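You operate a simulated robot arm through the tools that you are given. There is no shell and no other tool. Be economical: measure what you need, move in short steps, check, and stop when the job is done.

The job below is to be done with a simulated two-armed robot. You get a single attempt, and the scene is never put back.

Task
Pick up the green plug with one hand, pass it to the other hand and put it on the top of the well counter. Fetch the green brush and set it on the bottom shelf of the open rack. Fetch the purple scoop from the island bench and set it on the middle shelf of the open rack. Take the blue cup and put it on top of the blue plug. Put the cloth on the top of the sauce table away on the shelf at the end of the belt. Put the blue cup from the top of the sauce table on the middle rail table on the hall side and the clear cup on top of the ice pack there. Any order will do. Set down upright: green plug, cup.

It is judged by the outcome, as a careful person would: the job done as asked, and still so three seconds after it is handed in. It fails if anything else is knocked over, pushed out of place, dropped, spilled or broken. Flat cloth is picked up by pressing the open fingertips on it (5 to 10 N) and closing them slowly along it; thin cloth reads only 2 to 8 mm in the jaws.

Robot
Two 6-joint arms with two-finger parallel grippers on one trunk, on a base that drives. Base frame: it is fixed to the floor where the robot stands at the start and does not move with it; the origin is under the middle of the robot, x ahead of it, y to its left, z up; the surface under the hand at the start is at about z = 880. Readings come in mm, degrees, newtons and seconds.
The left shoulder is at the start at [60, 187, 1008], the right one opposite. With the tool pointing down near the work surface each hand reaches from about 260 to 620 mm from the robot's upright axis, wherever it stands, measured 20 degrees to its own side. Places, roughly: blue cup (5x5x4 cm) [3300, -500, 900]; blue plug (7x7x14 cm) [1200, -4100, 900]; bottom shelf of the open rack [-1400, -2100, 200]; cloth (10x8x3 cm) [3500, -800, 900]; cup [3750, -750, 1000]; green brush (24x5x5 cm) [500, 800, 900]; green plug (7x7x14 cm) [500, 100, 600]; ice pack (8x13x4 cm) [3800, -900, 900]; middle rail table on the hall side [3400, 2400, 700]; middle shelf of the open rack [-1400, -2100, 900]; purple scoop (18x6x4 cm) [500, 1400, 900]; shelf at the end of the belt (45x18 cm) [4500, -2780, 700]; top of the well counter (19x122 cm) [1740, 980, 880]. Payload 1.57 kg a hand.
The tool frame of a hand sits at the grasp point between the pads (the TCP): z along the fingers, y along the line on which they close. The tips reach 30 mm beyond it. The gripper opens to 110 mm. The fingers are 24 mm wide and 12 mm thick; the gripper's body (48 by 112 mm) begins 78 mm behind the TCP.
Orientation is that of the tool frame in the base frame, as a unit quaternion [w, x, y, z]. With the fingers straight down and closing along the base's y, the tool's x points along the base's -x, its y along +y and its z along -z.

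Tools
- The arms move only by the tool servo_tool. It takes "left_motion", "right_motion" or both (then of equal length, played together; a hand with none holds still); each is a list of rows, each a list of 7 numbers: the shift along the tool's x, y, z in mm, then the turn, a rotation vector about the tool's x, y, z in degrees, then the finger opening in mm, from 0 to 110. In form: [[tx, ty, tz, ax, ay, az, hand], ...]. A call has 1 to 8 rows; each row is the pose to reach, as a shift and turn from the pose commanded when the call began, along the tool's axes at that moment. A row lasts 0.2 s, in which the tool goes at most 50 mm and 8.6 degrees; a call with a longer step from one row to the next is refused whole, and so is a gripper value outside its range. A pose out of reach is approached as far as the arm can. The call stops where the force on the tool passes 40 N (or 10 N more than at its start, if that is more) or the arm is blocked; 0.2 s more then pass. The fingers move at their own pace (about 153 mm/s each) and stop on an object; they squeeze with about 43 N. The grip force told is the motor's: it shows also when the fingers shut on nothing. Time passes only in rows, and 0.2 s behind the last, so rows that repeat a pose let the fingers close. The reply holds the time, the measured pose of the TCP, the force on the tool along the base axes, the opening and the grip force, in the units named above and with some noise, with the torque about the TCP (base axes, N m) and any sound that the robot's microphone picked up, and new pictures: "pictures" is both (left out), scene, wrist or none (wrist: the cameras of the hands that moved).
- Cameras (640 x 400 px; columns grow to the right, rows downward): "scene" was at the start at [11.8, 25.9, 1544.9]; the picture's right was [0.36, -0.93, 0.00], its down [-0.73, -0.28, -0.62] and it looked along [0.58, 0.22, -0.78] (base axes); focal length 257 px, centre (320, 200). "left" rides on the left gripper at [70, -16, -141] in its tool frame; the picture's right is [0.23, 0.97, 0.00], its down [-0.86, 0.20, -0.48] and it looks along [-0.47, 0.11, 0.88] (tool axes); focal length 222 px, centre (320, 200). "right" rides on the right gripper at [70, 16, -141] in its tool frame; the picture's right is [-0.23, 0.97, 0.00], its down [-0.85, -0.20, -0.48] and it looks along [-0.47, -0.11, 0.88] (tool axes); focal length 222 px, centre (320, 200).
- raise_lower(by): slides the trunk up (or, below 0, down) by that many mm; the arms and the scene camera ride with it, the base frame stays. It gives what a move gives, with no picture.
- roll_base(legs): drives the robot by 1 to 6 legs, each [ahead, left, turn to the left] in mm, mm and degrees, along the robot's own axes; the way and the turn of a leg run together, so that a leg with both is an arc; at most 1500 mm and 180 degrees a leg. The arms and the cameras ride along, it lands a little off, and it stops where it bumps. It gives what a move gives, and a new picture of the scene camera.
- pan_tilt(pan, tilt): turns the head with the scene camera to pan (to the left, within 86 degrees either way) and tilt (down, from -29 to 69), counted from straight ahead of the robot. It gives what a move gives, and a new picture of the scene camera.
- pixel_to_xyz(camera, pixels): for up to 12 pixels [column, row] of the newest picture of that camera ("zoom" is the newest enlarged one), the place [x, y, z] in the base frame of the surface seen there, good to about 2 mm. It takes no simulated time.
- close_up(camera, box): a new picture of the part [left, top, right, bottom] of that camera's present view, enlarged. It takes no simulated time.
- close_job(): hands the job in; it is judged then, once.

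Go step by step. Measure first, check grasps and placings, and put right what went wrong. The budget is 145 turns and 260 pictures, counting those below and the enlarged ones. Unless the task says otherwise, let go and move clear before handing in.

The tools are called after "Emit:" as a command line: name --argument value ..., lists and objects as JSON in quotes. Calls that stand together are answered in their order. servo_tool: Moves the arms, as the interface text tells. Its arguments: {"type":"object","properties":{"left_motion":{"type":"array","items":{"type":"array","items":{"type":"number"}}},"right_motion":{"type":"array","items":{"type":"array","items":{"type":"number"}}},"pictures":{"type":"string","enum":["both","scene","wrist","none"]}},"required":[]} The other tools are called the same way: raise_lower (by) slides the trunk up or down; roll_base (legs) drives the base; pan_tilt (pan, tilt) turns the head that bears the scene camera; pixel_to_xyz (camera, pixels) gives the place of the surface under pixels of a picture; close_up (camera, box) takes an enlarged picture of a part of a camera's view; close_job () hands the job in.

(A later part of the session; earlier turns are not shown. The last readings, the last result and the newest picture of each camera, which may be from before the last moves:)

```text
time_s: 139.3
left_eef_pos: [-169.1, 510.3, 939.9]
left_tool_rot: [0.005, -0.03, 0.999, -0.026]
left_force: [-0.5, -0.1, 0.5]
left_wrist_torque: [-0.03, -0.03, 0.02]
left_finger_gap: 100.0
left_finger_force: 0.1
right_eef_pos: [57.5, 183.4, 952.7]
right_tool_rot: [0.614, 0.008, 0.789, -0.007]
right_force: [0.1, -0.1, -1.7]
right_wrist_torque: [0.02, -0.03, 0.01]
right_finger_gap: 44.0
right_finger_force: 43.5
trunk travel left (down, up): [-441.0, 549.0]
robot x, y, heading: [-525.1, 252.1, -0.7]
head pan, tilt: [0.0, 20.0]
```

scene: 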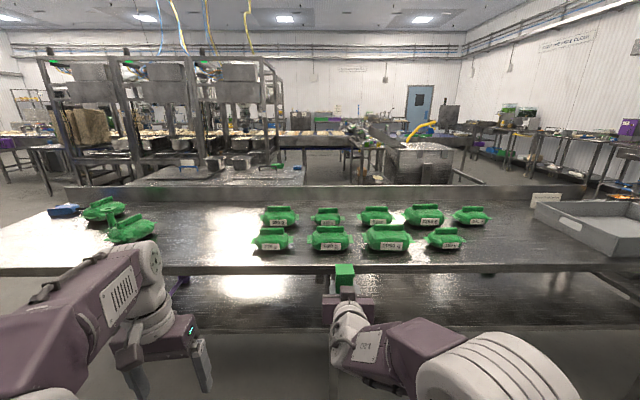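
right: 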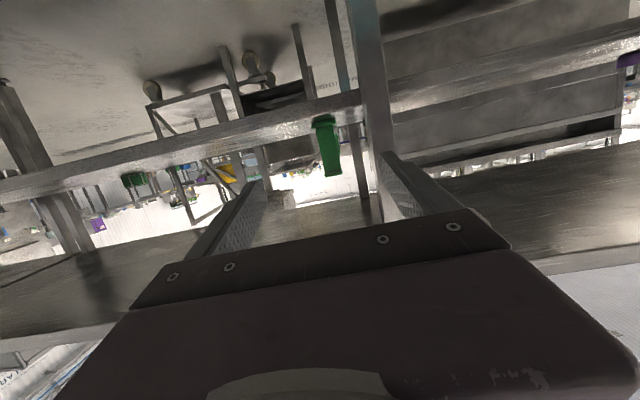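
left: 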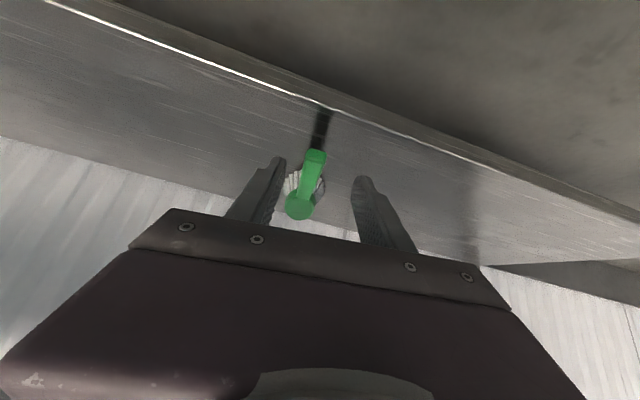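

Right holds the plug at (63,183), top z≈1018. I'll bring the left hand, pointing down, up and over near the plug.

Emit:
servo_tool --left_motion '[[-10, -10, -45, -0.8, 0.1, 0.8, 100], [-25, -30, -85, -1.5, 0.3, 1.7, 100], [-45, -60, -120, -2.3, 0.5, 2.5, 100], [-75, -95, -140, -3, 0.6, 3.4, 100], [-105, -135, -150, -3, 0.6, 3.4, 100], [-135, -175, -150, -3, 0.6, 3.4, 100], [-165, -215, -150, -3, 0.6, 3.4, 100], [-195, -255, -150, -3, 0.6, 3.4, 100]]' --pictures "both"

```text
refused: row 3 steps farther than a row can; nothing moved
```

Emit:
servo_tool --left_motion '[[-10, -10, -45, -0.8, 0.1, 0.8, 100], [-25, -30, -85, -1.5, 0.3, 1.7, 100], [-42, -57, -118, -2.3, 0.5, 2.5, 100], [-68, -88, -140, -3, 0.6, 3.4, 100], [-98, -126, -150, -3, 0.6, 3.4, 100], [-128, -165, -150, -3, 0.6, 3.4, 100], [-158, -204, -150, -3, 0.6, 3.4, 100], [-188, -243, -150, -3, 0.6, 3.4, 100]]' --pictures "both"

```text
time_s: 141.1
left_eef_pos: [-71.5, 342.2, 1023.7]
left_tool_rot: [0.001, 0.001, 1.0, -0.001]
left_force: [0.3, 0.0, 1.2]
left_wrist_torque: [-0.03, 0.05, -0.03]
left_finger_gap: 100.0
left_finger_force: 0.1
left hand out of reach, approached as far as the arm can: row 4, 5, 6, 7, 8
right_eef_pos: [58.2, 182.6, 952.2]
right_tool_rot: [0.614, 0.008, 0.79, -0.008]
right_force: [0.2, -0.3, -1.1]
right_wrist_torque: [-0.02, 0.0, -0.02]
right_finger_gap: 43.6
right_finger_force: 43.1
trunk travel left (down, up): [-441.0, 549.0]
robot x, y, heading: [-526.5, 248.8, -0.4]
head pan, tilt: [0.0, 20.0]
```

scene: 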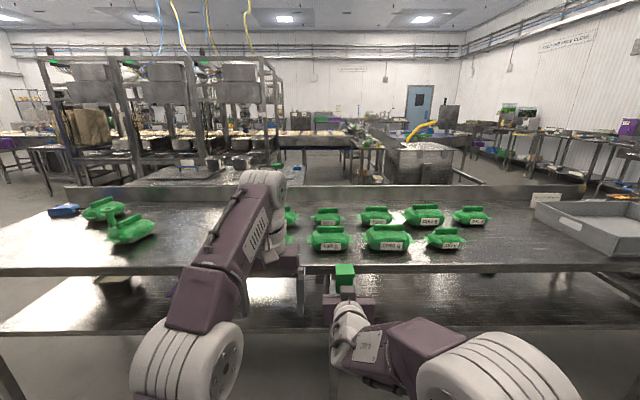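
left: 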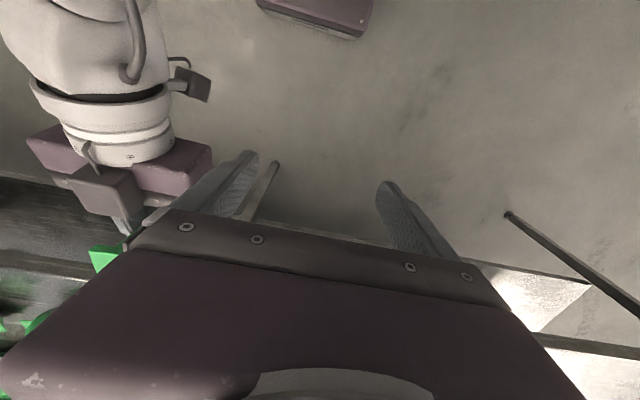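

The left arm can't reach that high with the hand straight down. I'll lower and centre the plug in the right hand, and bring the left in tilted 40° instead.

Emit:
servo_tool --right_motion '[[15, 15, 0, 0, 0, 0, 20], [30, 30, 0, 0, 0, 0, 20], [45, 45, 0, 0, 0, 0, 20], [60, 60, 0, 0, 0, 0, 20], [75, 75, 0, 0, 0, 0, 20], [90, 80, 0, 0, 0, 0, 20]]' --left_motion '[[0, 25, -5, 0, -7, 0, 100], [0, 50, -10, 0, -14, 0, 100], [0, 75, -15, 0, -21, 0, 100], [0, 100, -20, 0, -28, 0, 100], [0, 125, -25, 0, -35, 0, 100], [0, 150, -30, 0, -40, 0, 100]]' --pictures "scene"

```text
time_s: 142.5
left_eef_pos: [-71.5, 488.8, 1051.6]
left_tool_rot: [0.342, 0.0, 0.94, 0.0]
left_force: [-0.5, 0.2, -0.7]
left_wrist_torque: [-0.02, 0.0, 0.01]
left_finger_gap: 100.0
left_finger_force: 0.1
right_eef_pos: [39.8, 263.9, 866.2]
right_tool_rot: [0.614, 0.009, 0.789, -0.009]
right_force: [0.4, 0.0, -1.4]
right_wrist_torque: [0.01, -0.03, -0.01]
right_finger_gap: 43.8
right_finger_force: 43.2
trunk travel left (down, up): [-441.0, 549.0]
robot x, y, heading: [-524.5, 252.6, -0.4]
head pan, tilt: [0.0, 20.0]
```

scene: 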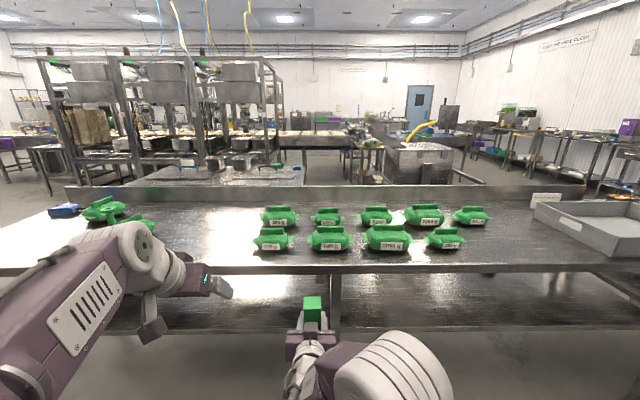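

Plug now at (46,264), top z≈931. Bringing the left hand to a hover just behind and above it.

Emit:
servo_tool --left_motion '[[0, -45, 10, 0, 0, 0, 100], [0, -90, 20, 0, 0, 0, 100], [0, -135, 35, 0, 0, 0, 100], [0, -180, 55, 0, 0, 0, 100], [0, -215, 75, 0, 0, 0, 100], [0, -225, 94, 0, 0, 0, 100]]' --pictures "both"

```text
time_s: 143.9
left_eef_pos: [-10.3, 263.6, 979.4]
left_tool_rot: [0.342, 0.0, 0.94, 0.0]
left_force: [0.0, -0.3, 0.6]
left_wrist_torque: [0.02, -0.01, 0.02]
left_finger_gap: 99.9
left_finger_force: 0.0
right_eef_pos: [39.9, 263.6, 865.9]
right_tool_rot: [0.614, 0.008, 0.789, -0.008]
right_force: [-0.6, -0.1, -2.6]
right_wrist_torque: [0.01, -0.01, 0.0]
right_finger_gap: 43.8
right_finger_force: 43.5
trunk travel left (down, up): [-441.0, 549.0]
robot x, y, heading: [-523.9, 251.5, -0.6]
head pan, tilt: [0.0, 20.0]
```

scene: 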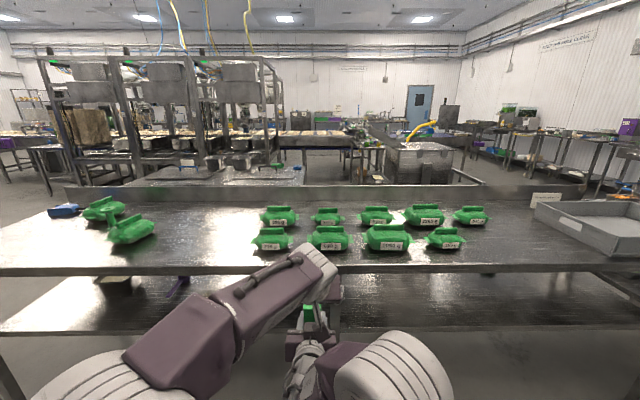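
left: 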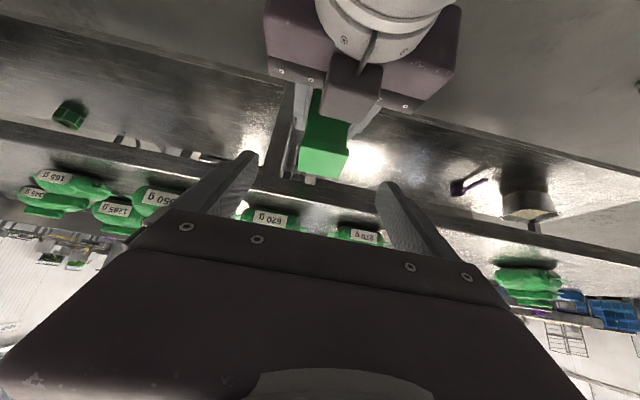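

The plug top is centred between the left fingers. Advancing 55 mm then checking.

Emit:
servo_tool --left_motion '[[0, 0, 28, 0, 0, 0, 100], [0, 0, 55, 0, 0, 0, 100]]' --pictures "wrist"

Emit:
pixel_to_xyz --camera "left" --pixels '[[325, 130], [330, 100], [350, 90], [355, 60], [300, 60]]'

```text
time_s: 144.5
left_eef_pos: [26.2, 264.9, 938.2]
left_tool_rot: [0.342, 0.0, 0.94, 0.0]
left_force: [0.3, 0.0, 0.0]
left_wrist_torque: [-0.04, 0.0, -0.02]
left_finger_gap: 100.1
left_finger_force: 0.0
right_eef_pos: [39.3, 263.1, 866.5]
right_tool_rot: [0.614, 0.008, 0.789, -0.008]
right_force: [0.2, -0.2, -2.4]
right_wrist_torque: [0.02, 0.01, -0.01]
right_finger_gap: 43.9
right_finger_force: 42.8
trunk travel left (down, up): [-441.0, 549.0]
robot x, y, heading: [-526.8, 252.3, -1.0]
head pan, tilt: [0.0, 20.0]
```

left: 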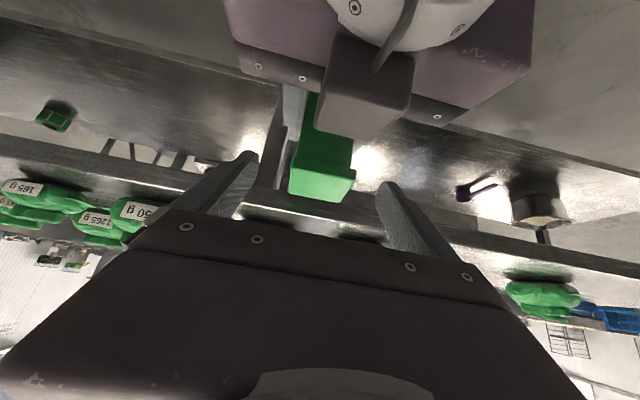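

```text
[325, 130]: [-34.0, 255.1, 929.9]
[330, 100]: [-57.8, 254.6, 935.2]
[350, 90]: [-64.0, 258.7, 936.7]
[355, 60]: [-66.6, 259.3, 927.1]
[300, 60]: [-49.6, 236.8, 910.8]
```

A housing on the right gripper (around x −60, z 937) stays ~25 mm clear of the left body. Advancing 19 mm more and closing.

Emit:
servo_tool --left_motion '[[0, -1, 10, 0, 0, 0, 100], [0, -1, 19, 0, 0, 0, 100], [0, -1, 19, 0, 0, 0, 70], [0, -1, 19, 0, 0, 0, 40], [0, -1, 19, 0, 0, 0, 20], [0, -1, 19, 0, 0, 0, 20]]' --pictures "wrist"

```text
time_s: 145.9
left_eef_pos: [36.5, 264.2, 921.5]
left_tool_rot: [0.341, 0.0, 0.94, 0.001]
left_force: [2.7, 0.1, -0.1]
left_wrist_torque: [-0.03, -0.05, 0.3]
left_finger_gap: 44.9
left_finger_force: 42.8
right_eef_pos: [38.8, 263.5, 866.3]
right_tool_rot: [0.614, 0.008, 0.79, -0.007]
right_force: [-2.8, 0.7, -0.5]
right_wrist_torque: [0.03, -0.1, -0.31]
right_finger_gap: 44.0
right_finger_force: 42.9
trunk travel left (down, up): [-441.0, 549.0]
robot x, y, heading: [-525.6, 249.6, -0.7]
head pan, tilt: [0.0, 20.0]
```

left: 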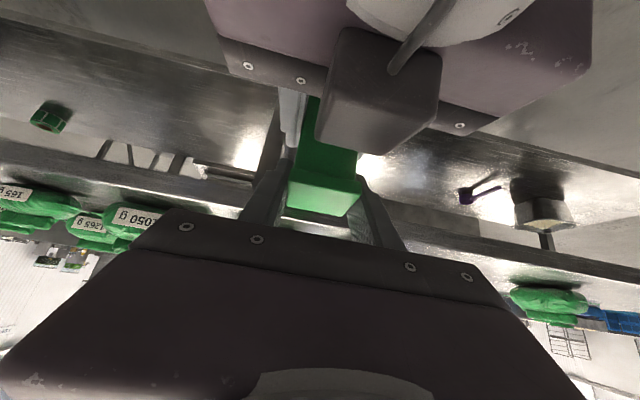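

Both hands hold the plug. Opening the right hand and withdrawing it backward and slightly downward.

Emit:
servo_tool --right_motion '[[0, 0, 0, 0, 0, 0, 60], [0, 0, 0, 0, 0, 0, 95], [0, 0, 0, 0, 0, 0, 100], [14, 0, -24, 0, 0, 0, 100], [28, 0, -47, 0, 0, 0, 100], [42, 0, -70, 0, 0, 0, 100], [56, 0, -93, 0, 0, 0, 100], [75, -20, -116, 0, 0, 0, 100]]' --pictures "both"

```text
time_s: 147.7
left_eef_pos: [37.9, 263.1, 924.1]
left_tool_rot: [0.342, -0.001, 0.94, 0.0]
left_force: [0.2, -0.2, 0.6]
left_wrist_torque: [-0.02, 0.0, -0.01]
left_finger_gap: 44.5
left_finger_force: 43.0
right_eef_pos: [-87.6, 255.1, 837.0]
right_tool_rot: [0.613, 0.008, 0.79, -0.009]
right_force: [-0.4, 0.7, -0.1]
right_wrist_torque: [-0.01, -0.02, 0.03]
right_finger_gap: 100.3
right_finger_force: 0.1
right hand out of reach, approached as far as the arm can: row 8
trunk travel left (down, up): [-441.0, 549.0]
robot x, y, heading: [-524.8, 253.6, -0.5]
head pan, tilt: [0.0, 20.0]
```

scene: 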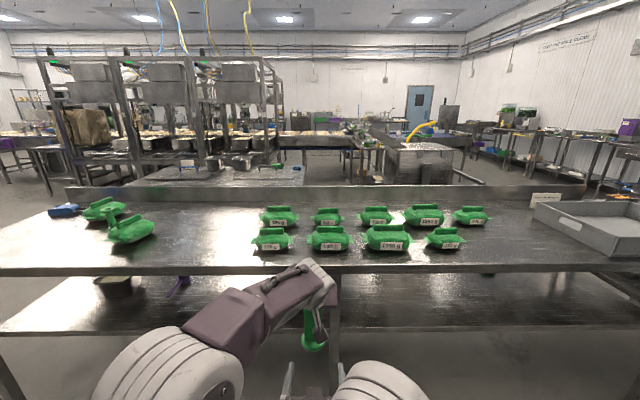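
right: 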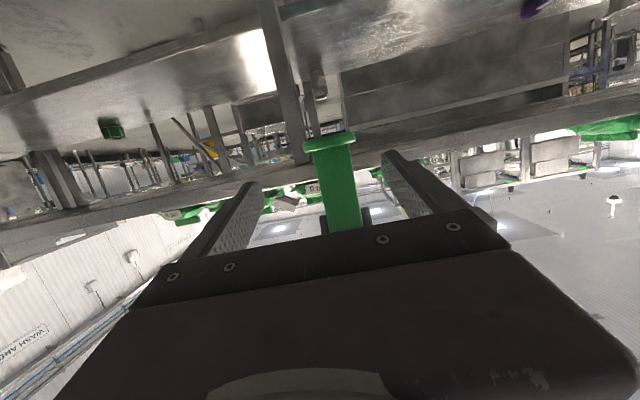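

The left hand alone holds the plug now. Tuck the right hand aside and drive around the bench's end toward the well counter.

Emit:
servo_tool --right_motion '[[0, -40, 0, 0, 0, 0, 100], [0, -80, 0, 0, 0, 0, 100], [-15, -120, -4, 0, 8, 0, 100], [-30, -160, -8, 0, 16, 0, 100], [-50, -190, -12, 0, 24, 0, 100], [-70, -210, -17, 0, 32, 0, 100], [-90, -225, -22, 0, 40, 0, 100], [-110, -235, -27, 0, 48, 0, 100]]' --pictures "none"

Emit:
raise_lower --by 300

Emit:
roll_base --legs '[[0, 1500, 0], [0, 650, 0], [1400, 0, 0]]'

Emit:
pan_tilt --pan -30 --tilt 35

```text
time_s: 149.5
left_eef_pos: [38.3, 264.0, 922.8]
left_tool_rot: [0.342, 0.001, 0.94, 0.0]
left_force: [-0.8, -0.5, 0.6]
left_wrist_torque: [0.01, -0.02, -0.01]
left_finger_gap: 45.0
left_finger_force: 43.4
right_eef_pos: [-104.0, -14.4, 932.6]
right_tool_rot: [0.251, 0.006, 0.968, 0.018]
right_force: [-0.5, -0.5, 0.0]
right_wrist_torque: [-0.04, 0.0, -0.02]
right_finger_gap: 99.8
right_finger_force: 0.1
right hand out of reach, approached as far as the arm can: row 1, 2, 3, 4, 6, 7, 8
trunk travel left (down, up): [-441.0, 549.0]
robot x, y, heading: [-523.6, 248.5, -0.7]
head pan, tilt: [0.0, 20.0]
```

```text
time_s: 152.5
left_eef_pos: [38.6, 264.1, 1221.3]
left_tool_rot: [0.342, -0.001, 0.94, 0.0]
left_force: [1.0, 0.0, -2.1]
left_wrist_torque: [-0.01, -0.02, -0.01]
left_finger_gap: 44.7
left_finger_force: 43.1
right_eef_pos: [-103.6, -14.3, 1231.7]
right_tool_rot: [0.252, 0.005, 0.967, 0.018]
right_force: [0.3, -0.5, -0.4]
right_wrist_torque: [0.01, 0.0, 0.0]
right_finger_gap: 99.9
right_finger_force: 0.0
trunk travel left (down, up): [-741.0, 249.0]
robot x, y, heading: [-528.1, 248.1, -0.6]
head pan, tilt: [0.0, 20.0]
```

```text
time_s: 169.8
left_eef_pos: [1466.6, 2396.1, 1223.4]
left_tool_rot: [0.342, 0.007, 0.94, -0.002]
left_force: [-0.2, 0.0, -1.2]
left_wrist_torque: [-0.01, 0.02, -0.02]
left_finger_gap: 44.6
left_finger_force: 42.4
right_eef_pos: [1320.8, 2121.2, 1230.3]
right_tool_rot: [0.253, 0.013, 0.967, 0.016]
right_force: [-0.1, -0.7, 0.7]
right_wrist_torque: [0.01, 0.02, -0.01]
right_finger_gap: 100.2
right_finger_force: 0.0
trunk travel left (down, up): [-741.0, 249.0]
robot x, y, heading: [905.3, 2391.3, -1.5]
head pan, tilt: [0.0, 20.0]
```

scene: 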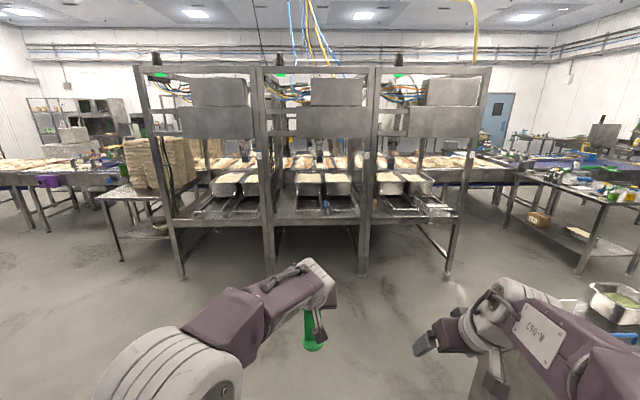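

```text
time_s: 170.8
left_eef_pos: [1468.0, 2397.5, 1223.3]
left_tool_rot: [0.342, 0.008, 0.94, -0.004]
left_force: [0.1, 0.0, -2.5]
left_wrist_torque: [-0.04, 0.01, -0.01]
left_finger_gap: 44.7
left_finger_force: 42.7
right_eef_pos: [1321.0, 2120.2, 1232.8]
right_tool_rot: [0.252, 0.014, 0.967, 0.016]
right_force: [0.4, 0.4, -0.2]
right_wrist_torque: [0.01, -0.01, -0.01]
right_finger_gap: 100.2
right_finger_force: 0.0
trunk travel left (down, up): [-741.0, 249.0]
robot x, y, heading: [906.2, 2393.5, -1.9]
head pan, tilt: [-30.0, 35.0]
```

scene: 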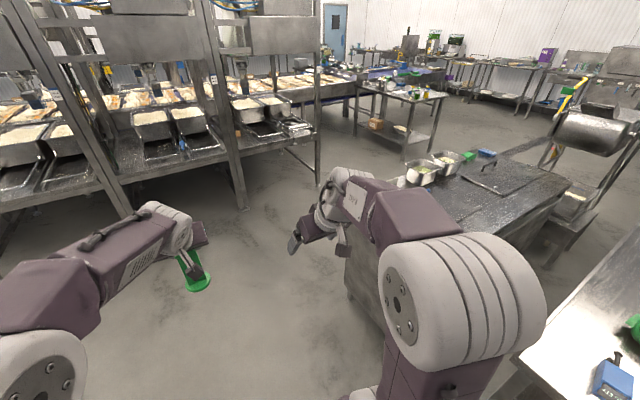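

The aisle beyond the counter is open; checking the machine frame's nearest leg and the counter corner.

Emit:
pixel_to_xyz --camera "scene" --pixels '[[243, 206], [318, 183], [420, 170], [450, 160], [470, 155], [488, 153], [480, 200], [350, 290], [570, 185], [500, 165], [395, 95], [385, 130]]'

Emit:
close_up --camera "scene" --box '[330, 80, 610, 255]'

```text
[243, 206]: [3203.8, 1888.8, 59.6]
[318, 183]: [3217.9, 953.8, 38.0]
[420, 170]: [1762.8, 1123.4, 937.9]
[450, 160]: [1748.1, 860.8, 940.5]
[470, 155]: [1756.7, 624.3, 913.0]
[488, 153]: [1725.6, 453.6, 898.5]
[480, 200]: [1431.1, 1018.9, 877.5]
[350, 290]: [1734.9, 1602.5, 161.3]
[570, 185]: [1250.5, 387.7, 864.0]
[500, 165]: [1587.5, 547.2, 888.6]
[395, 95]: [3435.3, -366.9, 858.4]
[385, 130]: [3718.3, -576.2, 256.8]
```

```text
2.29 times, centred on (470, 168) of scene
```

zoom: 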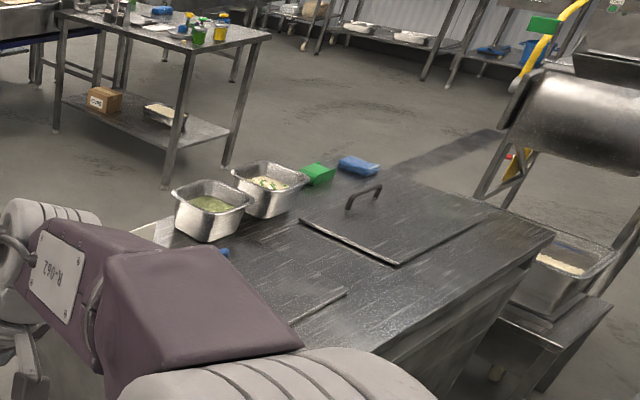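

Free end of the strip is near y 1300–1590. Moving to x≈1730 and turning to face it.

Emit:
roll_base --legs '[[820, 0, 0], [0, 0, -88]]'

Emit:
pan_tilt --pan -5 --tilt 45

```text
time_s: 178.8
left_eef_pos: [1764.7, 1808.7, 1223.2]
left_tool_rot: [0.249, 0.644, 0.685, -0.234]
left_force: [-0.5, -0.3, -2.5]
left_wrist_torque: [-0.03, -0.01, 0.05]
left_finger_gap: 44.6
left_finger_force: 42.9
right_eef_pos: [1477.2, 1933.5, 1231.9]
right_tool_rot: [0.196, 0.666, 0.701, -0.16]
right_force: [-1.4, 0.6, 0.2]
right_wrist_torque: [0.01, -0.03, -0.02]
right_finger_gap: 100.2
right_finger_force: 0.1
trunk travel left (down, up): [-741.0, 249.0]
robot x, y, heading: [1719.5, 2367.3, -87.2]
head pan, tilt: [-30.0, 35.0]
```

scene: 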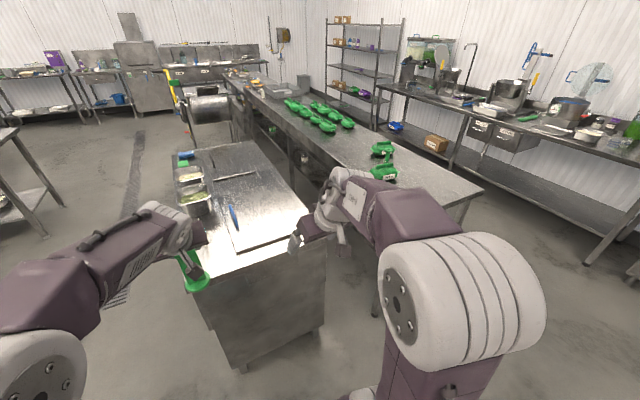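

```text
time_s: 179.7
left_eef_pos: [1764.7, 1809.1, 1222.5]
left_tool_rot: [0.249, 0.643, 0.685, -0.234]
left_force: [0.5, -0.4, -2.6]
left_wrist_torque: [-0.02, 0.01, -0.01]
left_finger_gap: 44.7
left_finger_force: 42.9
right_eef_pos: [1477.6, 1932.6, 1231.7]
right_tool_rot: [0.196, 0.666, 0.702, -0.16]
right_force: [-0.1, -0.3, -0.3]
right_wrist_torque: [0.01, 0.03, 0.0]
right_finger_gap: 100.1
right_finger_force: 0.0
trunk travel left (down, up): [-741.0, 249.0]
robot x, y, heading: [1719.9, 2370.5, -87.3]
head pan, tilt: [-5.0, 45.0]
```

scene: 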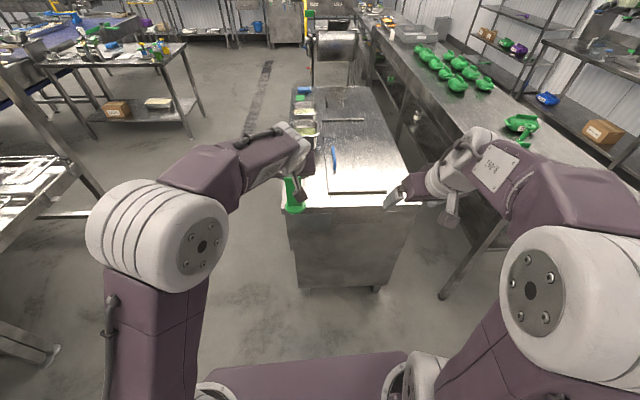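

The left arm blocks the strip; using the left wrist view.

Emit:
close_up --camera "left" --box '[0, 0, 640, 400]'

Emit:
close_up --camera "scene" --box '[260, 70, 420, 220]'

Emit:
pixel_to_xyz --camera "scene" --pixels '[[290, 202], [305, 205], [340, 207], [408, 205], [318, 180], [330, 190], [303, 128], [315, 200], [286, 170]]'

```text
1.00 times, centred on (320, 200) of left (not enlarged: the box is as wide or as high as the picture)
```

zoom: 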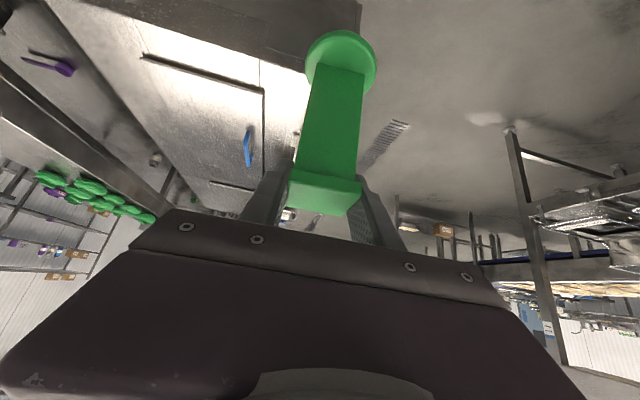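

```text
2.67 times, centred on (340, 145) of scene
```

zoom: 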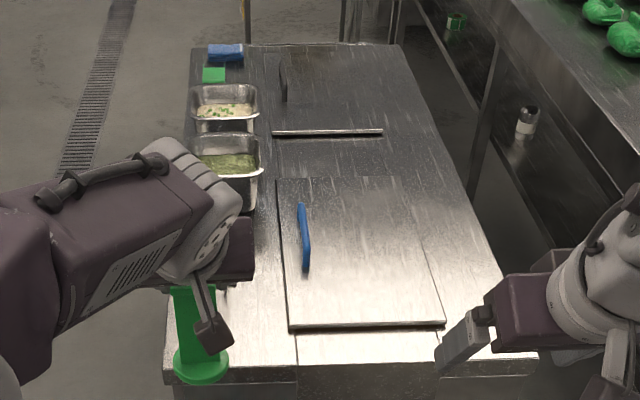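

```text
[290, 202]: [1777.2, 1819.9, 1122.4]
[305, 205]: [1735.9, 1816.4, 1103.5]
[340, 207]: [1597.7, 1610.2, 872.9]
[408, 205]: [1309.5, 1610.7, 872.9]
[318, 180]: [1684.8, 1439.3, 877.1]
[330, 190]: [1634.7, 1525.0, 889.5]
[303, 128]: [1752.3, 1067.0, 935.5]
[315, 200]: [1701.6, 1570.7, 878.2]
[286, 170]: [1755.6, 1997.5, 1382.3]
```

Strip surface is z 878 at (1702,1571). There was a white card holder somewhere on it; checking via the right wrist camera.

Emit:
close_up --camera "right" --box '[0, 0, 640, 400]'

```text
1.00 times, centred on (320, 200) of right (not enlarged: the box is as wide or as high as the picture)
```

zoom: 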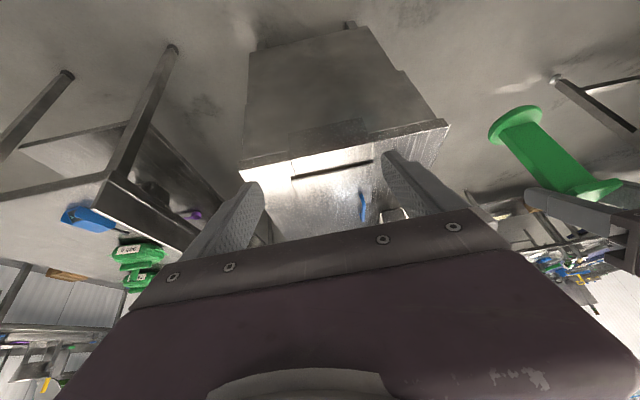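

Emit:
pixel_to_xyz --camera "zoom" --pixels '[[393, 215], [405, 213], [385, 213], [443, 128], [425, 145], [410, 160], [380, 165]]'

```text
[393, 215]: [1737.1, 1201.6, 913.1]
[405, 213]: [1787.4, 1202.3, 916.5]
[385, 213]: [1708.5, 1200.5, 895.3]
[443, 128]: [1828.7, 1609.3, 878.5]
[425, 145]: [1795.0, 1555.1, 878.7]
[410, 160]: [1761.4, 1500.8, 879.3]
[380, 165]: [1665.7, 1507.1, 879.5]
```

Strip free at y≈1450–1600 (z 879). Driving in so the plug is over about (1755,1510), then lowering.

Emit:
roll_base --legs '[[295, -24, 0]]'

Emit:
raise_lower --by -200

Emit:
close_up --camera "left" --box '[0, 0, 640, 400]'

```text
time_s: 181.7
left_eef_pos: [1754.1, 1508.4, 1223.9]
left_tool_rot: [0.25, 0.643, 0.685, -0.234]
left_force: [-1.1, -1.0, -1.5]
left_wrist_torque: [-0.05, 0.0, -0.03]
left_finger_gap: 44.8
left_finger_force: 43.4
right_eef_pos: [1470.8, 1633.1, 1232.3]
right_tool_rot: [0.196, 0.666, 0.701, -0.16]
right_force: [0.5, -0.4, -0.3]
right_wrist_torque: [-0.01, -0.01, 0.01]
right_finger_gap: 100.1
right_finger_force: 0.0
trunk travel left (down, up): [-741.0, 249.0]
robot x, y, heading: [1706.8, 2072.3, -87.2]
head pan, tilt: [-5.0, 45.0]
```

scene: 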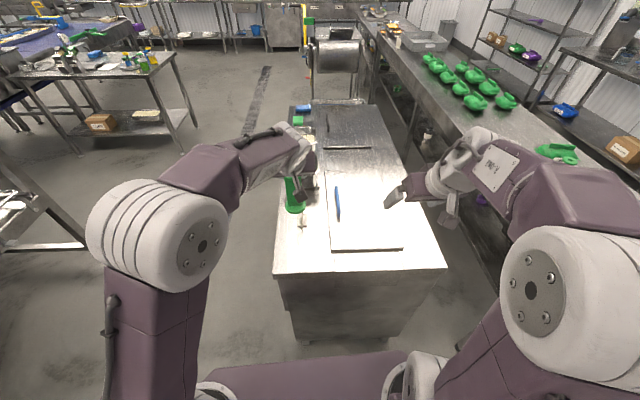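

```text
time_s: 183.9
left_eef_pos: [1754.5, 1507.6, 1023.3]
left_tool_rot: [0.249, 0.644, 0.685, -0.234]
left_force: [0.0, 0.0, -2.1]
left_wrist_torque: [-0.03, 0.01, -0.01]
left_finger_gap: 44.6
left_finger_force: 43.1
right_eef_pos: [1469.1, 1631.7, 1032.0]
right_tool_rot: [0.197, 0.666, 0.701, -0.159]
right_force: [0.3, 0.0, -0.1]
right_wrist_torque: [0.01, 0.02, -0.03]
right_finger_gap: 100.1
right_finger_force: 0.0
trunk travel left (down, up): [-541.0, 449.0]
robot x, y, heading: [1708.5, 2069.7, -87.3]
head pan, tilt: [-5.0, 45.0]
```

```text
1.00 times, centred on (320, 200) of left (not enlarged: the box is as wide or as high as the picture)
```

zoom: 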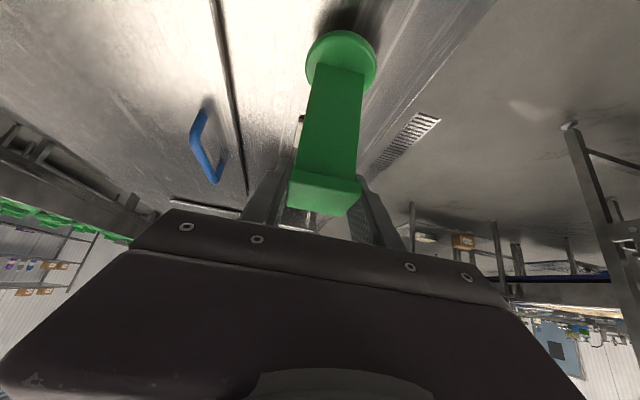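

The strip under the plug is free. Lowering 13 mm carefully.

Emit:
servo_tool --left_motion '[[3.2, 0, 3.8, 0, 0, 0, 20], [6.4, 0, 7.7, 0, 0, 0, 20], [8.4, 0, 10, 0, 0, 0, 20], [8.4, 0, 10, 0, 0, 0, 20]]' --pictures "none"

```text
time_s: 184.9
left_eef_pos: [1754.7, 1508.3, 1008.2]
left_tool_rot: [0.249, 0.644, 0.684, -0.234]
left_force: [-0.2, -0.1, -1.6]
left_wrist_torque: [-0.01, 0.0, -0.01]
left_finger_gap: 44.6
left_finger_force: 43.0
right_eef_pos: [1468.9, 1631.8, 1031.2]
right_tool_rot: [0.196, 0.667, 0.701, -0.16]
right_force: [0.4, -0.3, -0.4]
right_wrist_torque: [0.01, -0.01, -0.01]
right_finger_gap: 99.8
right_finger_force: 0.0
trunk travel left (down, up): [-541.0, 449.0]
robot x, y, heading: [1709.4, 2068.5, -87.3]
head pan, tilt: [-5.0, 45.0]
```

Emit:
servo_tool --left_motion '[[1.3, 0, 1.5, 0, 0, 0, 20], [2.6, 0, 3, 0, 0, 0, 20], [3.8, 0, 4.5, 0, 0, 0, 20]]' --pictures "none"

```text
time_s: 185.7
left_eef_pos: [1754.0, 1508.5, 1007.2]
left_tool_rot: [0.252, 0.642, 0.684, -0.237]
left_force: [1.7, 0.1, 16.1]
left_wrist_torque: [0.61, -0.3, -0.05]
left_finger_gap: 44.8
left_finger_force: 42.5
right_eef_pos: [1467.8, 1632.9, 1032.8]
right_tool_rot: [0.197, 0.666, 0.702, -0.161]
right_force: [0.5, -0.2, -0.4]
right_wrist_torque: [0.01, 0.01, -0.02]
right_finger_gap: 99.8
right_finger_force: 0.1
trunk travel left (down, up): [-541.0, 449.0]
robot x, y, heading: [1705.4, 2070.3, -87.5]
head pan, tilt: [-5.0, 45.0]
```

Contact at 16 N. Easing off 3 mm, opening, then withdrawing.

Emit:
servo_tool --left_motion '[[-2, 0, -2.4, 0, 0, 0, 20], [-2, 0, -2.4, 0, 0, 0, 55], [-2, 0, -2.4, 0, 0, 0, 90], [-2, 0, -2.4, 0, 0, 0, 95], [-2, 0, -30, 0, 0, 0, 95], [-2, 0, -65, 0, 0, 0, 95], [-2, 0, -105, 0, 0, 0, 95], [-2, 0, -140, 0, 0, 0, 95]]' --pictures "both"

```text
time_s: 187.5
left_eef_pos: [1748.3, 1597.1, 1113.4]
left_tool_rot: [0.25, 0.643, 0.684, -0.235]
left_force: [-0.9, 0.3, -1.0]
left_wrist_torque: [-0.02, -0.05, -0.02]
left_finger_gap: 95.1
left_finger_force: 0.0
right_eef_pos: [1468.9, 1632.1, 1032.2]
right_tool_rot: [0.197, 0.666, 0.702, -0.16]
right_force: [-0.3, 0.5, 0.2]
right_wrist_torque: [-0.02, 0.0, -0.04]
right_finger_gap: 100.0
right_finger_force: 0.1
trunk travel left (down, up): [-541.0, 449.0]
robot x, y, heading: [1709.8, 2065.8, -87.5]
head pan, tilt: [-5.0, 45.0]
```

scene: 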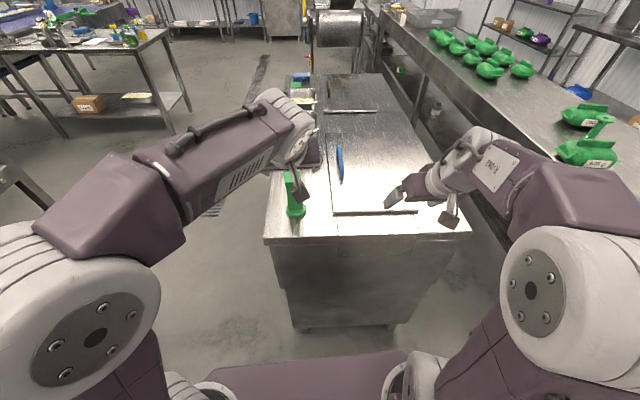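
left: 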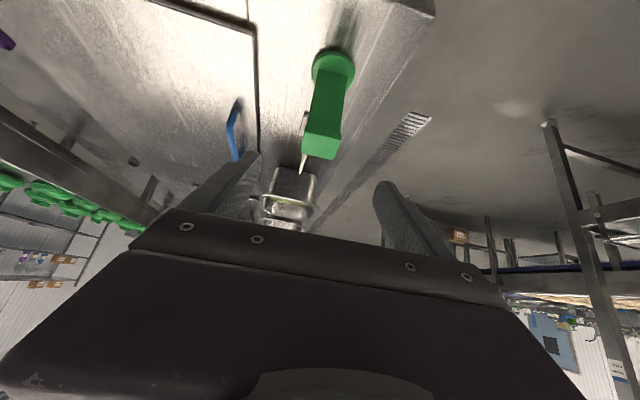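

The green plug stands upright on the strip. Next the sauce table: backing off, sliding to the aisle at x≈2500 and driving down it.

Emit:
roll_base --legs '[[-280, 0, -2.5], [0, 800, 0], [1500, 0, 0], [600, 0, 0]]'

Emit:
pan_tilt --pan 45 --tilt 30

```text
time_s: 203.3
left_eef_pos: [2562.3, -188.1, 1113.1]
left_tool_rot: [0.245, 0.657, 0.672, -0.239]
left_force: [-0.1, 1.1, 0.3]
left_wrist_torque: [0.0, -0.01, -0.02]
left_finger_gap: 94.9
left_finger_force: 0.1
right_eef_pos: [2283.6, -142.6, 1031.4]
right_tool_rot: [0.193, 0.68, 0.688, -0.164]
right_force: [-0.3, -0.8, 0.2]
right_wrist_torque: [0.02, -0.01, -0.05]
right_finger_gap: 100.1
right_finger_force: 0.0
trunk travel left (down, up): [-541.0, 449.0]
robot x, y, heading: [2541.3, 286.4, -89.4]
head pan, tilt: [-5.0, 45.0]
```

scene: 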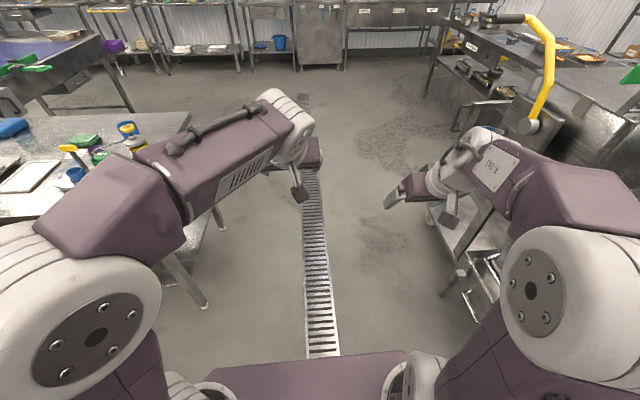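

```text
time_s: 204.5
left_eef_pos: [2562.8, -188.6, 1113.7]
left_tool_rot: [0.245, 0.657, 0.671, -0.24]
left_force: [0.1, 0.0, 0.0]
left_wrist_torque: [0.02, 0.01, -0.01]
left_finger_gap: 95.0
left_finger_force: 0.0
right_eef_pos: [2283.1, -141.8, 1032.6]
right_tool_rot: [0.192, 0.681, 0.688, -0.163]
right_force: [0.5, 0.1, 0.7]
right_wrist_torque: [-0.02, 0.01, -0.02]
right_finger_gap: 100.3
right_finger_force: 0.1
trunk travel left (down, up): [-541.0, 449.0]
robot x, y, heading: [2540.0, 284.7, -89.3]
head pan, tilt: [45.0, 30.0]
```

scene: 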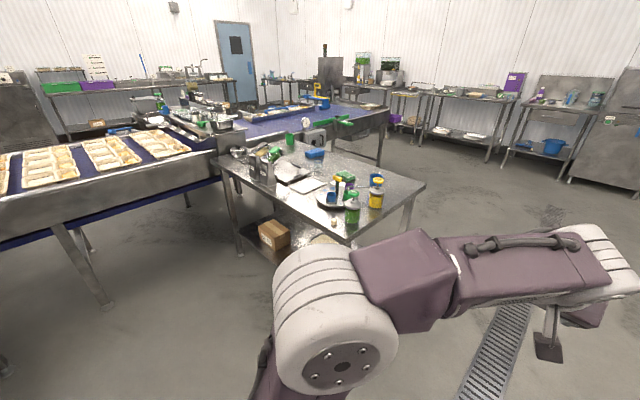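

The sauce table is at (320,190), crowded. Enlarging and measuring.

Emit:
close_up --camera "scene" --box '[210, 130, 430, 250]'

Emit:
pixel_to_xyz --camera "scene" --pixels '[[347, 240], [424, 185], [215, 160], [332, 198], [352, 212], [376, 195], [310, 185], [290, 165], [314, 153], [250, 165], [318, 135], [334, 222]]'

```text
2.91 times, centred on (320, 190) of scene
```

zoom: 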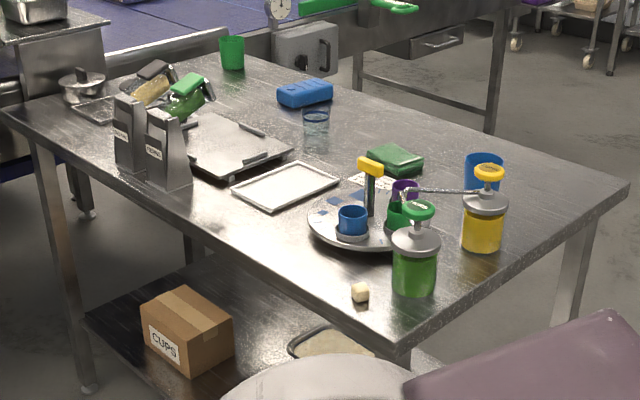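

```text
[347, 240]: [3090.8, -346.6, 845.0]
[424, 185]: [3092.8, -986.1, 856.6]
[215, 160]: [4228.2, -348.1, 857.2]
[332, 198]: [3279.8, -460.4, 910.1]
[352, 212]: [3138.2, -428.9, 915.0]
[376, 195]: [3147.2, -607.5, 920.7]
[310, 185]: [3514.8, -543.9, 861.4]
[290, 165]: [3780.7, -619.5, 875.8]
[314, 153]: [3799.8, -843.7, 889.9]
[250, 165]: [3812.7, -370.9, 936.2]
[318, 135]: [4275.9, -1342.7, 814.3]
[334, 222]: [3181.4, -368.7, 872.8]
```

Table top z 858, x 3090–4230, y −346…−986. There are two blue cups: a small one on the turntable (zoom (352,220)) and a taller one at the corner (zoom (483,165)). I'll measure these and look toward the blue plug.

Emit:
pixel_to_xyz --camera "zoom" --pixels '[[352, 207], [352, 225], [340, 215], [352, 240], [475, 160], [470, 170], [497, 160], [316, 112], [316, 125], [305, 95], [372, 185], [405, 185]]'

Emit:
pan_tilt --pan -17 --tilt 8

Emit:
close_up --camera "scene" --box '[240, 160, 400, 260]'

```text
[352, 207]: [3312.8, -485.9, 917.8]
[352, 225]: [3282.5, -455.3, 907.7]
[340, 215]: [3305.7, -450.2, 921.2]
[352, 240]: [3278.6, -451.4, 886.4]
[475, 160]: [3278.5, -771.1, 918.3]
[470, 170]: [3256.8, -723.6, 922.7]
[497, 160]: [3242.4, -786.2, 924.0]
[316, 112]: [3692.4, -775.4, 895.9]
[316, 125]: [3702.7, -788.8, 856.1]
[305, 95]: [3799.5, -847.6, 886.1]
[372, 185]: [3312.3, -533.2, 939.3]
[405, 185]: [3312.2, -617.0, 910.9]
```

```text
time_s: 205.8
left_eef_pos: [2563.0, -188.9, 1112.3]
left_tool_rot: [0.245, 0.656, 0.672, -0.239]
left_force: [-0.1, 0.3, 0.0]
left_wrist_torque: [0.0, 0.0, 0.0]
left_finger_gap: 95.0
left_finger_force: 0.1
right_eef_pos: [2283.0, -141.4, 1031.3]
right_tool_rot: [0.194, 0.68, 0.688, -0.164]
right_force: [-0.5, 0.1, -0.5]
right_wrist_torque: [0.03, 0.02, 0.01]
right_finger_gap: 100.3
right_finger_force: 0.0
trunk travel left (down, up): [-541.0, 449.0]
robot x, y, heading: [2540.9, 287.5, -89.6]
head pan, tilt: [-17.0, 8.0]
```

scene: 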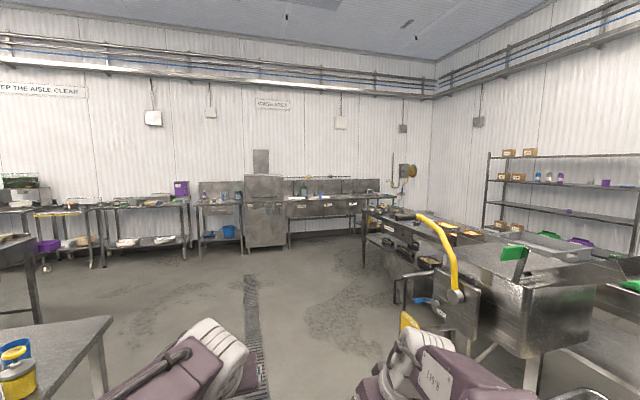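

```text
4.00 times, centred on (320, 210) of scene
```

zoom: 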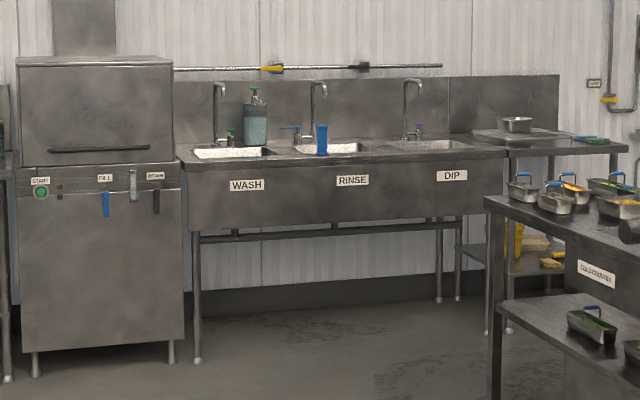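

The blue plug stands on the sink by RINSE (zoom (322,140)); no other cup there. I'll come round to the sauce table's near end for a close look at both blue cups, trunk raised.

Emit:
raise_lower --by 200

Emit:
roll_base --legs '[[850, 0, 0], [0, 0, 90]]'

Emit:
pan_tilt --pan 0 --tilt 42

```text
time_s: 208.0
left_eef_pos: [2562.0, -188.9, 1312.8]
left_tool_rot: [0.244, 0.657, 0.672, -0.239]
left_force: [0.3, 0.1, 0.3]
left_wrist_torque: [0.0, 0.02, -0.02]
left_finger_gap: 95.0
left_finger_force: 0.0
right_eef_pos: [2283.7, -142.9, 1230.8]
right_tool_rot: [0.194, 0.68, 0.688, -0.163]
right_force: [0.4, 0.8, -0.8]
right_wrist_torque: [-0.02, -0.02, 0.0]
right_finger_gap: 100.0
right_finger_force: 0.1
trunk travel left (down, up): [-741.0, 249.0]
robot x, y, heading: [2540.6, 288.3, -89.3]
head pan, tilt: [-17.0, 8.0]
```

```text
time_s: 216.3
left_eef_pos: [3023.5, -547.3, 1312.7]
left_tool_rot: [0.342, -0.009, 0.94, 0.003]
left_force: [-0.7, -0.4, 0.4]
left_wrist_torque: [0.01, 0.03, 0.0]
left_finger_gap: 95.0
left_finger_force: 0.0
right_eef_pos: [2976.5, -824.0, 1232.0]
right_tool_rot: [0.252, -0.005, 0.967, 0.021]
right_force: [0.1, -0.1, 0.6]
right_wrist_torque: [-0.01, -0.01, -0.01]
right_finger_gap: 99.8
right_finger_force: 0.0
trunk travel left (down, up): [-741.0, 249.0]
robot x, y, heading: [2547.5, -570.7, 0.3]
head pan, tilt: [-17.0, 8.0]
```

scene: 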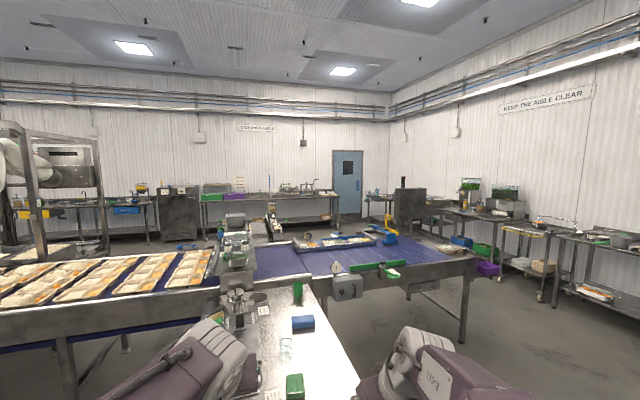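

```text
time_s: 217.3
left_eef_pos: [3022.8, -545.8, 1312.4]
left_tool_rot: [0.342, -0.009, 0.94, 0.003]
left_force: [0.1, -0.4, -0.4]
left_wrist_torque: [-0.01, -0.04, 0.02]
left_finger_gap: 95.1
left_finger_force: 0.2
right_eef_pos: [2976.6, -825.7, 1231.7]
right_tool_rot: [0.252, -0.004, 0.968, 0.021]
right_force: [0.1, 0.6, -0.3]
right_wrist_torque: [0.0, -0.01, -0.01]
right_finger_gap: 100.1
right_finger_force: 0.2
trunk travel left (down, up): [-741.0, 249.0]
robot x, y, heading: [2550.0, -568.1, 0.4]
head pan, tilt: [0.0, 42.0]
```

scene: 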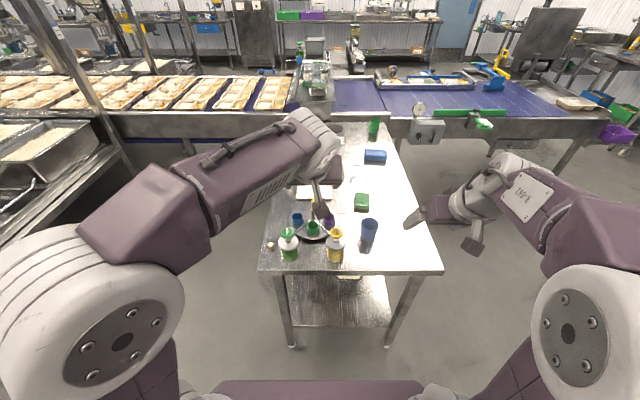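

The floor on the table's −y side is free. Enlarging the table contents.

Emit:
close_up --camera "scene" --box '[255, 110, 445, 275]'

Emit:
pixel_to_xyz --camera "scene" --pixels '[[369, 225], [369, 240], [362, 224], [376, 224], [297, 217], [297, 225], [362, 197], [362, 204], [375, 155], [352, 180], [367, 246], [353, 168]]'

```text
2.42 times, centred on (350, 192) of scene
```

zoom: 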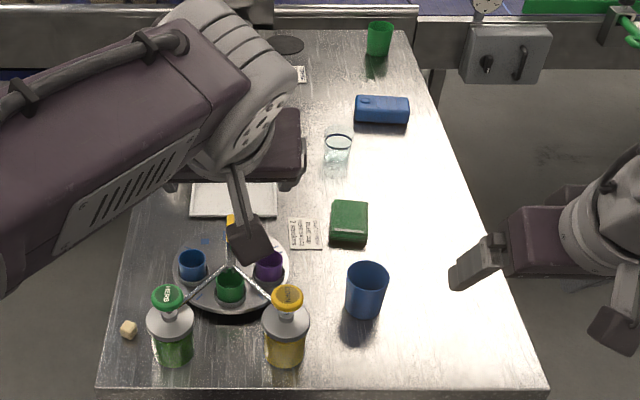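

```text
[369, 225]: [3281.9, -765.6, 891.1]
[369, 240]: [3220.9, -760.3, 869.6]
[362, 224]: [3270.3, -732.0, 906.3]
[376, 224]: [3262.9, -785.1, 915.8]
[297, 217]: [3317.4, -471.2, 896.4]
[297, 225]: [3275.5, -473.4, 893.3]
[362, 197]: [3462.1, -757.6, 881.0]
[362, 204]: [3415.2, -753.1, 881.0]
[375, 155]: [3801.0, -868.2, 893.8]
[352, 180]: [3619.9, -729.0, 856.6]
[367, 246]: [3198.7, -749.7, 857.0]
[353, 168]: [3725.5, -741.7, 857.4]
```

The turntable holds three small cups (blue at (3297,−470)); a tall blue cup stands directly on the table top at (3255,−757), the green cloth at (3440,−755), the clear cup at (3695,−765), ice pack at (3800,−860). I read: small blue cup → blue plug, tall blue cup (table top) → rail table. Going to the −y side now.

Emit:
roll_base --legs '[[0, -900, 0], [0, 0, 90], [0, -1160, 0]]'

Emit:
pan_tilt --pan 0 --tilt 52

```text
time_s: 231.4
left_eef_pos: [3687.2, -989.3, 1311.7]
left_tool_rot: [-0.24, 0.669, -0.66, -0.243]
left_force: [0.3, -0.1, 1.0]
left_wrist_torque: [0.03, 0.04, -0.02]
left_finger_gap: 94.7
left_finger_force: 0.1
right_eef_pos: [3966.4, -1037.3, 1231.4]
right_tool_rot: [-0.164, 0.686, -0.682, -0.193]
right_force: [-0.4, 0.4, -0.8]
right_wrist_torque: [0.02, -0.04, 0.01]
right_finger_gap: 99.8
right_finger_force: 0.1
trunk travel left (down, up): [-741.0, 249.0]
robot x, y, heading: [3711.9, -1463.1, 90.1]
head pan, tilt: [0.0, 42.0]
```

scene: 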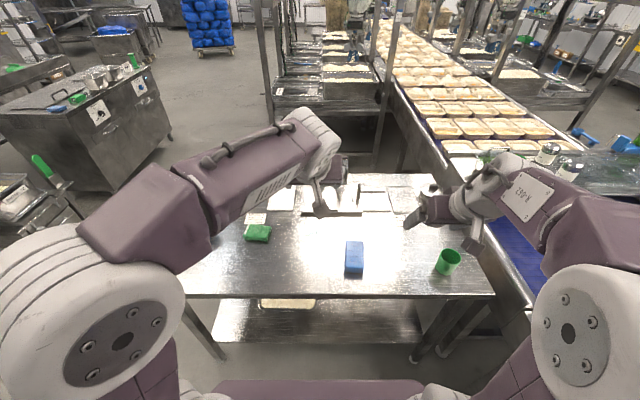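

```text
time_s: 232.1
left_eef_pos: [3687.5, -989.0, 1313.3]
left_tool_rot: [-0.24, 0.67, -0.659, -0.244]
left_force: [0.6, 0.0, 0.8]
left_wrist_torque: [-0.04, 0.0, 0.05]
left_finger_gap: 95.1
left_finger_force: 0.0
right_eef_pos: [3965.7, -1036.3, 1231.7]
right_tool_rot: [-0.163, 0.686, -0.682, -0.192]
right_force: [0.6, 0.0, 0.2]
right_wrist_torque: [0.02, -0.01, 0.02]
right_finger_gap: 100.0
right_finger_force: 0.0
trunk travel left (down, up): [-741.0, 249.0]
robot x, y, heading: [3708.8, -1466.9, 90.1]
head pan, tilt: [0.0, 52.0]
```

scene: 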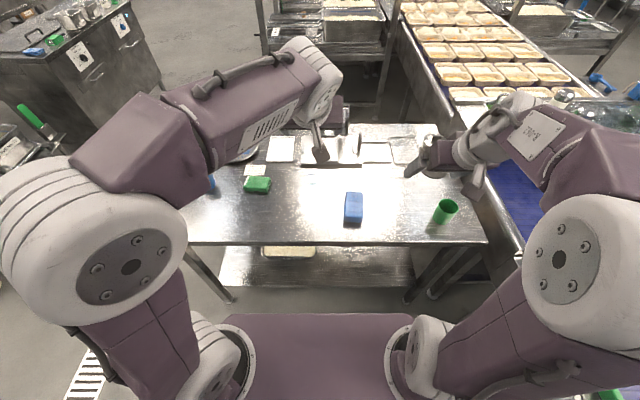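

The clear cup is hard to see here; using the left wrist view.

Emit:
close_up --camera "left" --box '[0, 0, 640, 400]'

Emit:
close_up --camera "scene" --box '[230, 130, 420, 250]'

```text
1.00 times, centred on (320, 200) of left (not enlarged: the box is as wide or as high as the picture)
```

zoom: 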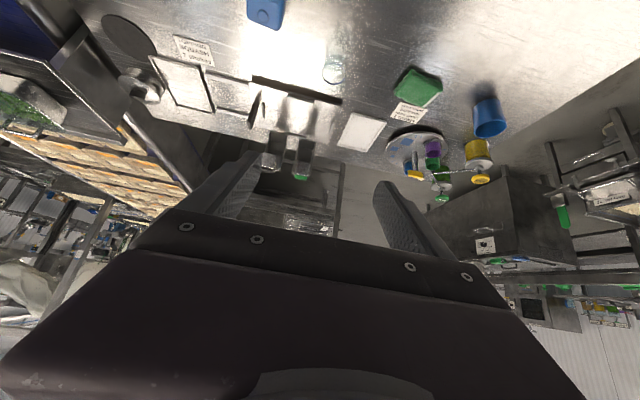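

```text
3.33 times, centred on (325, 190) of scene
```

zoom: 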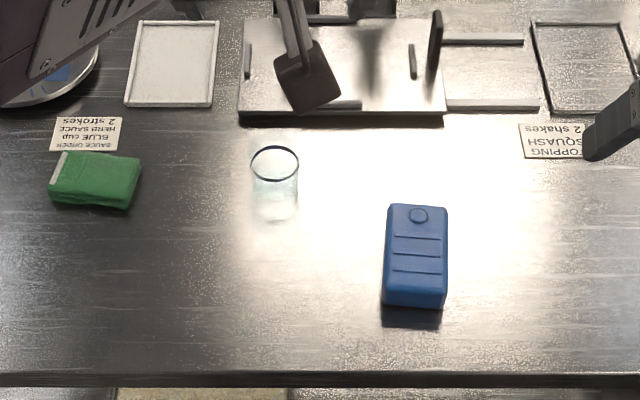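

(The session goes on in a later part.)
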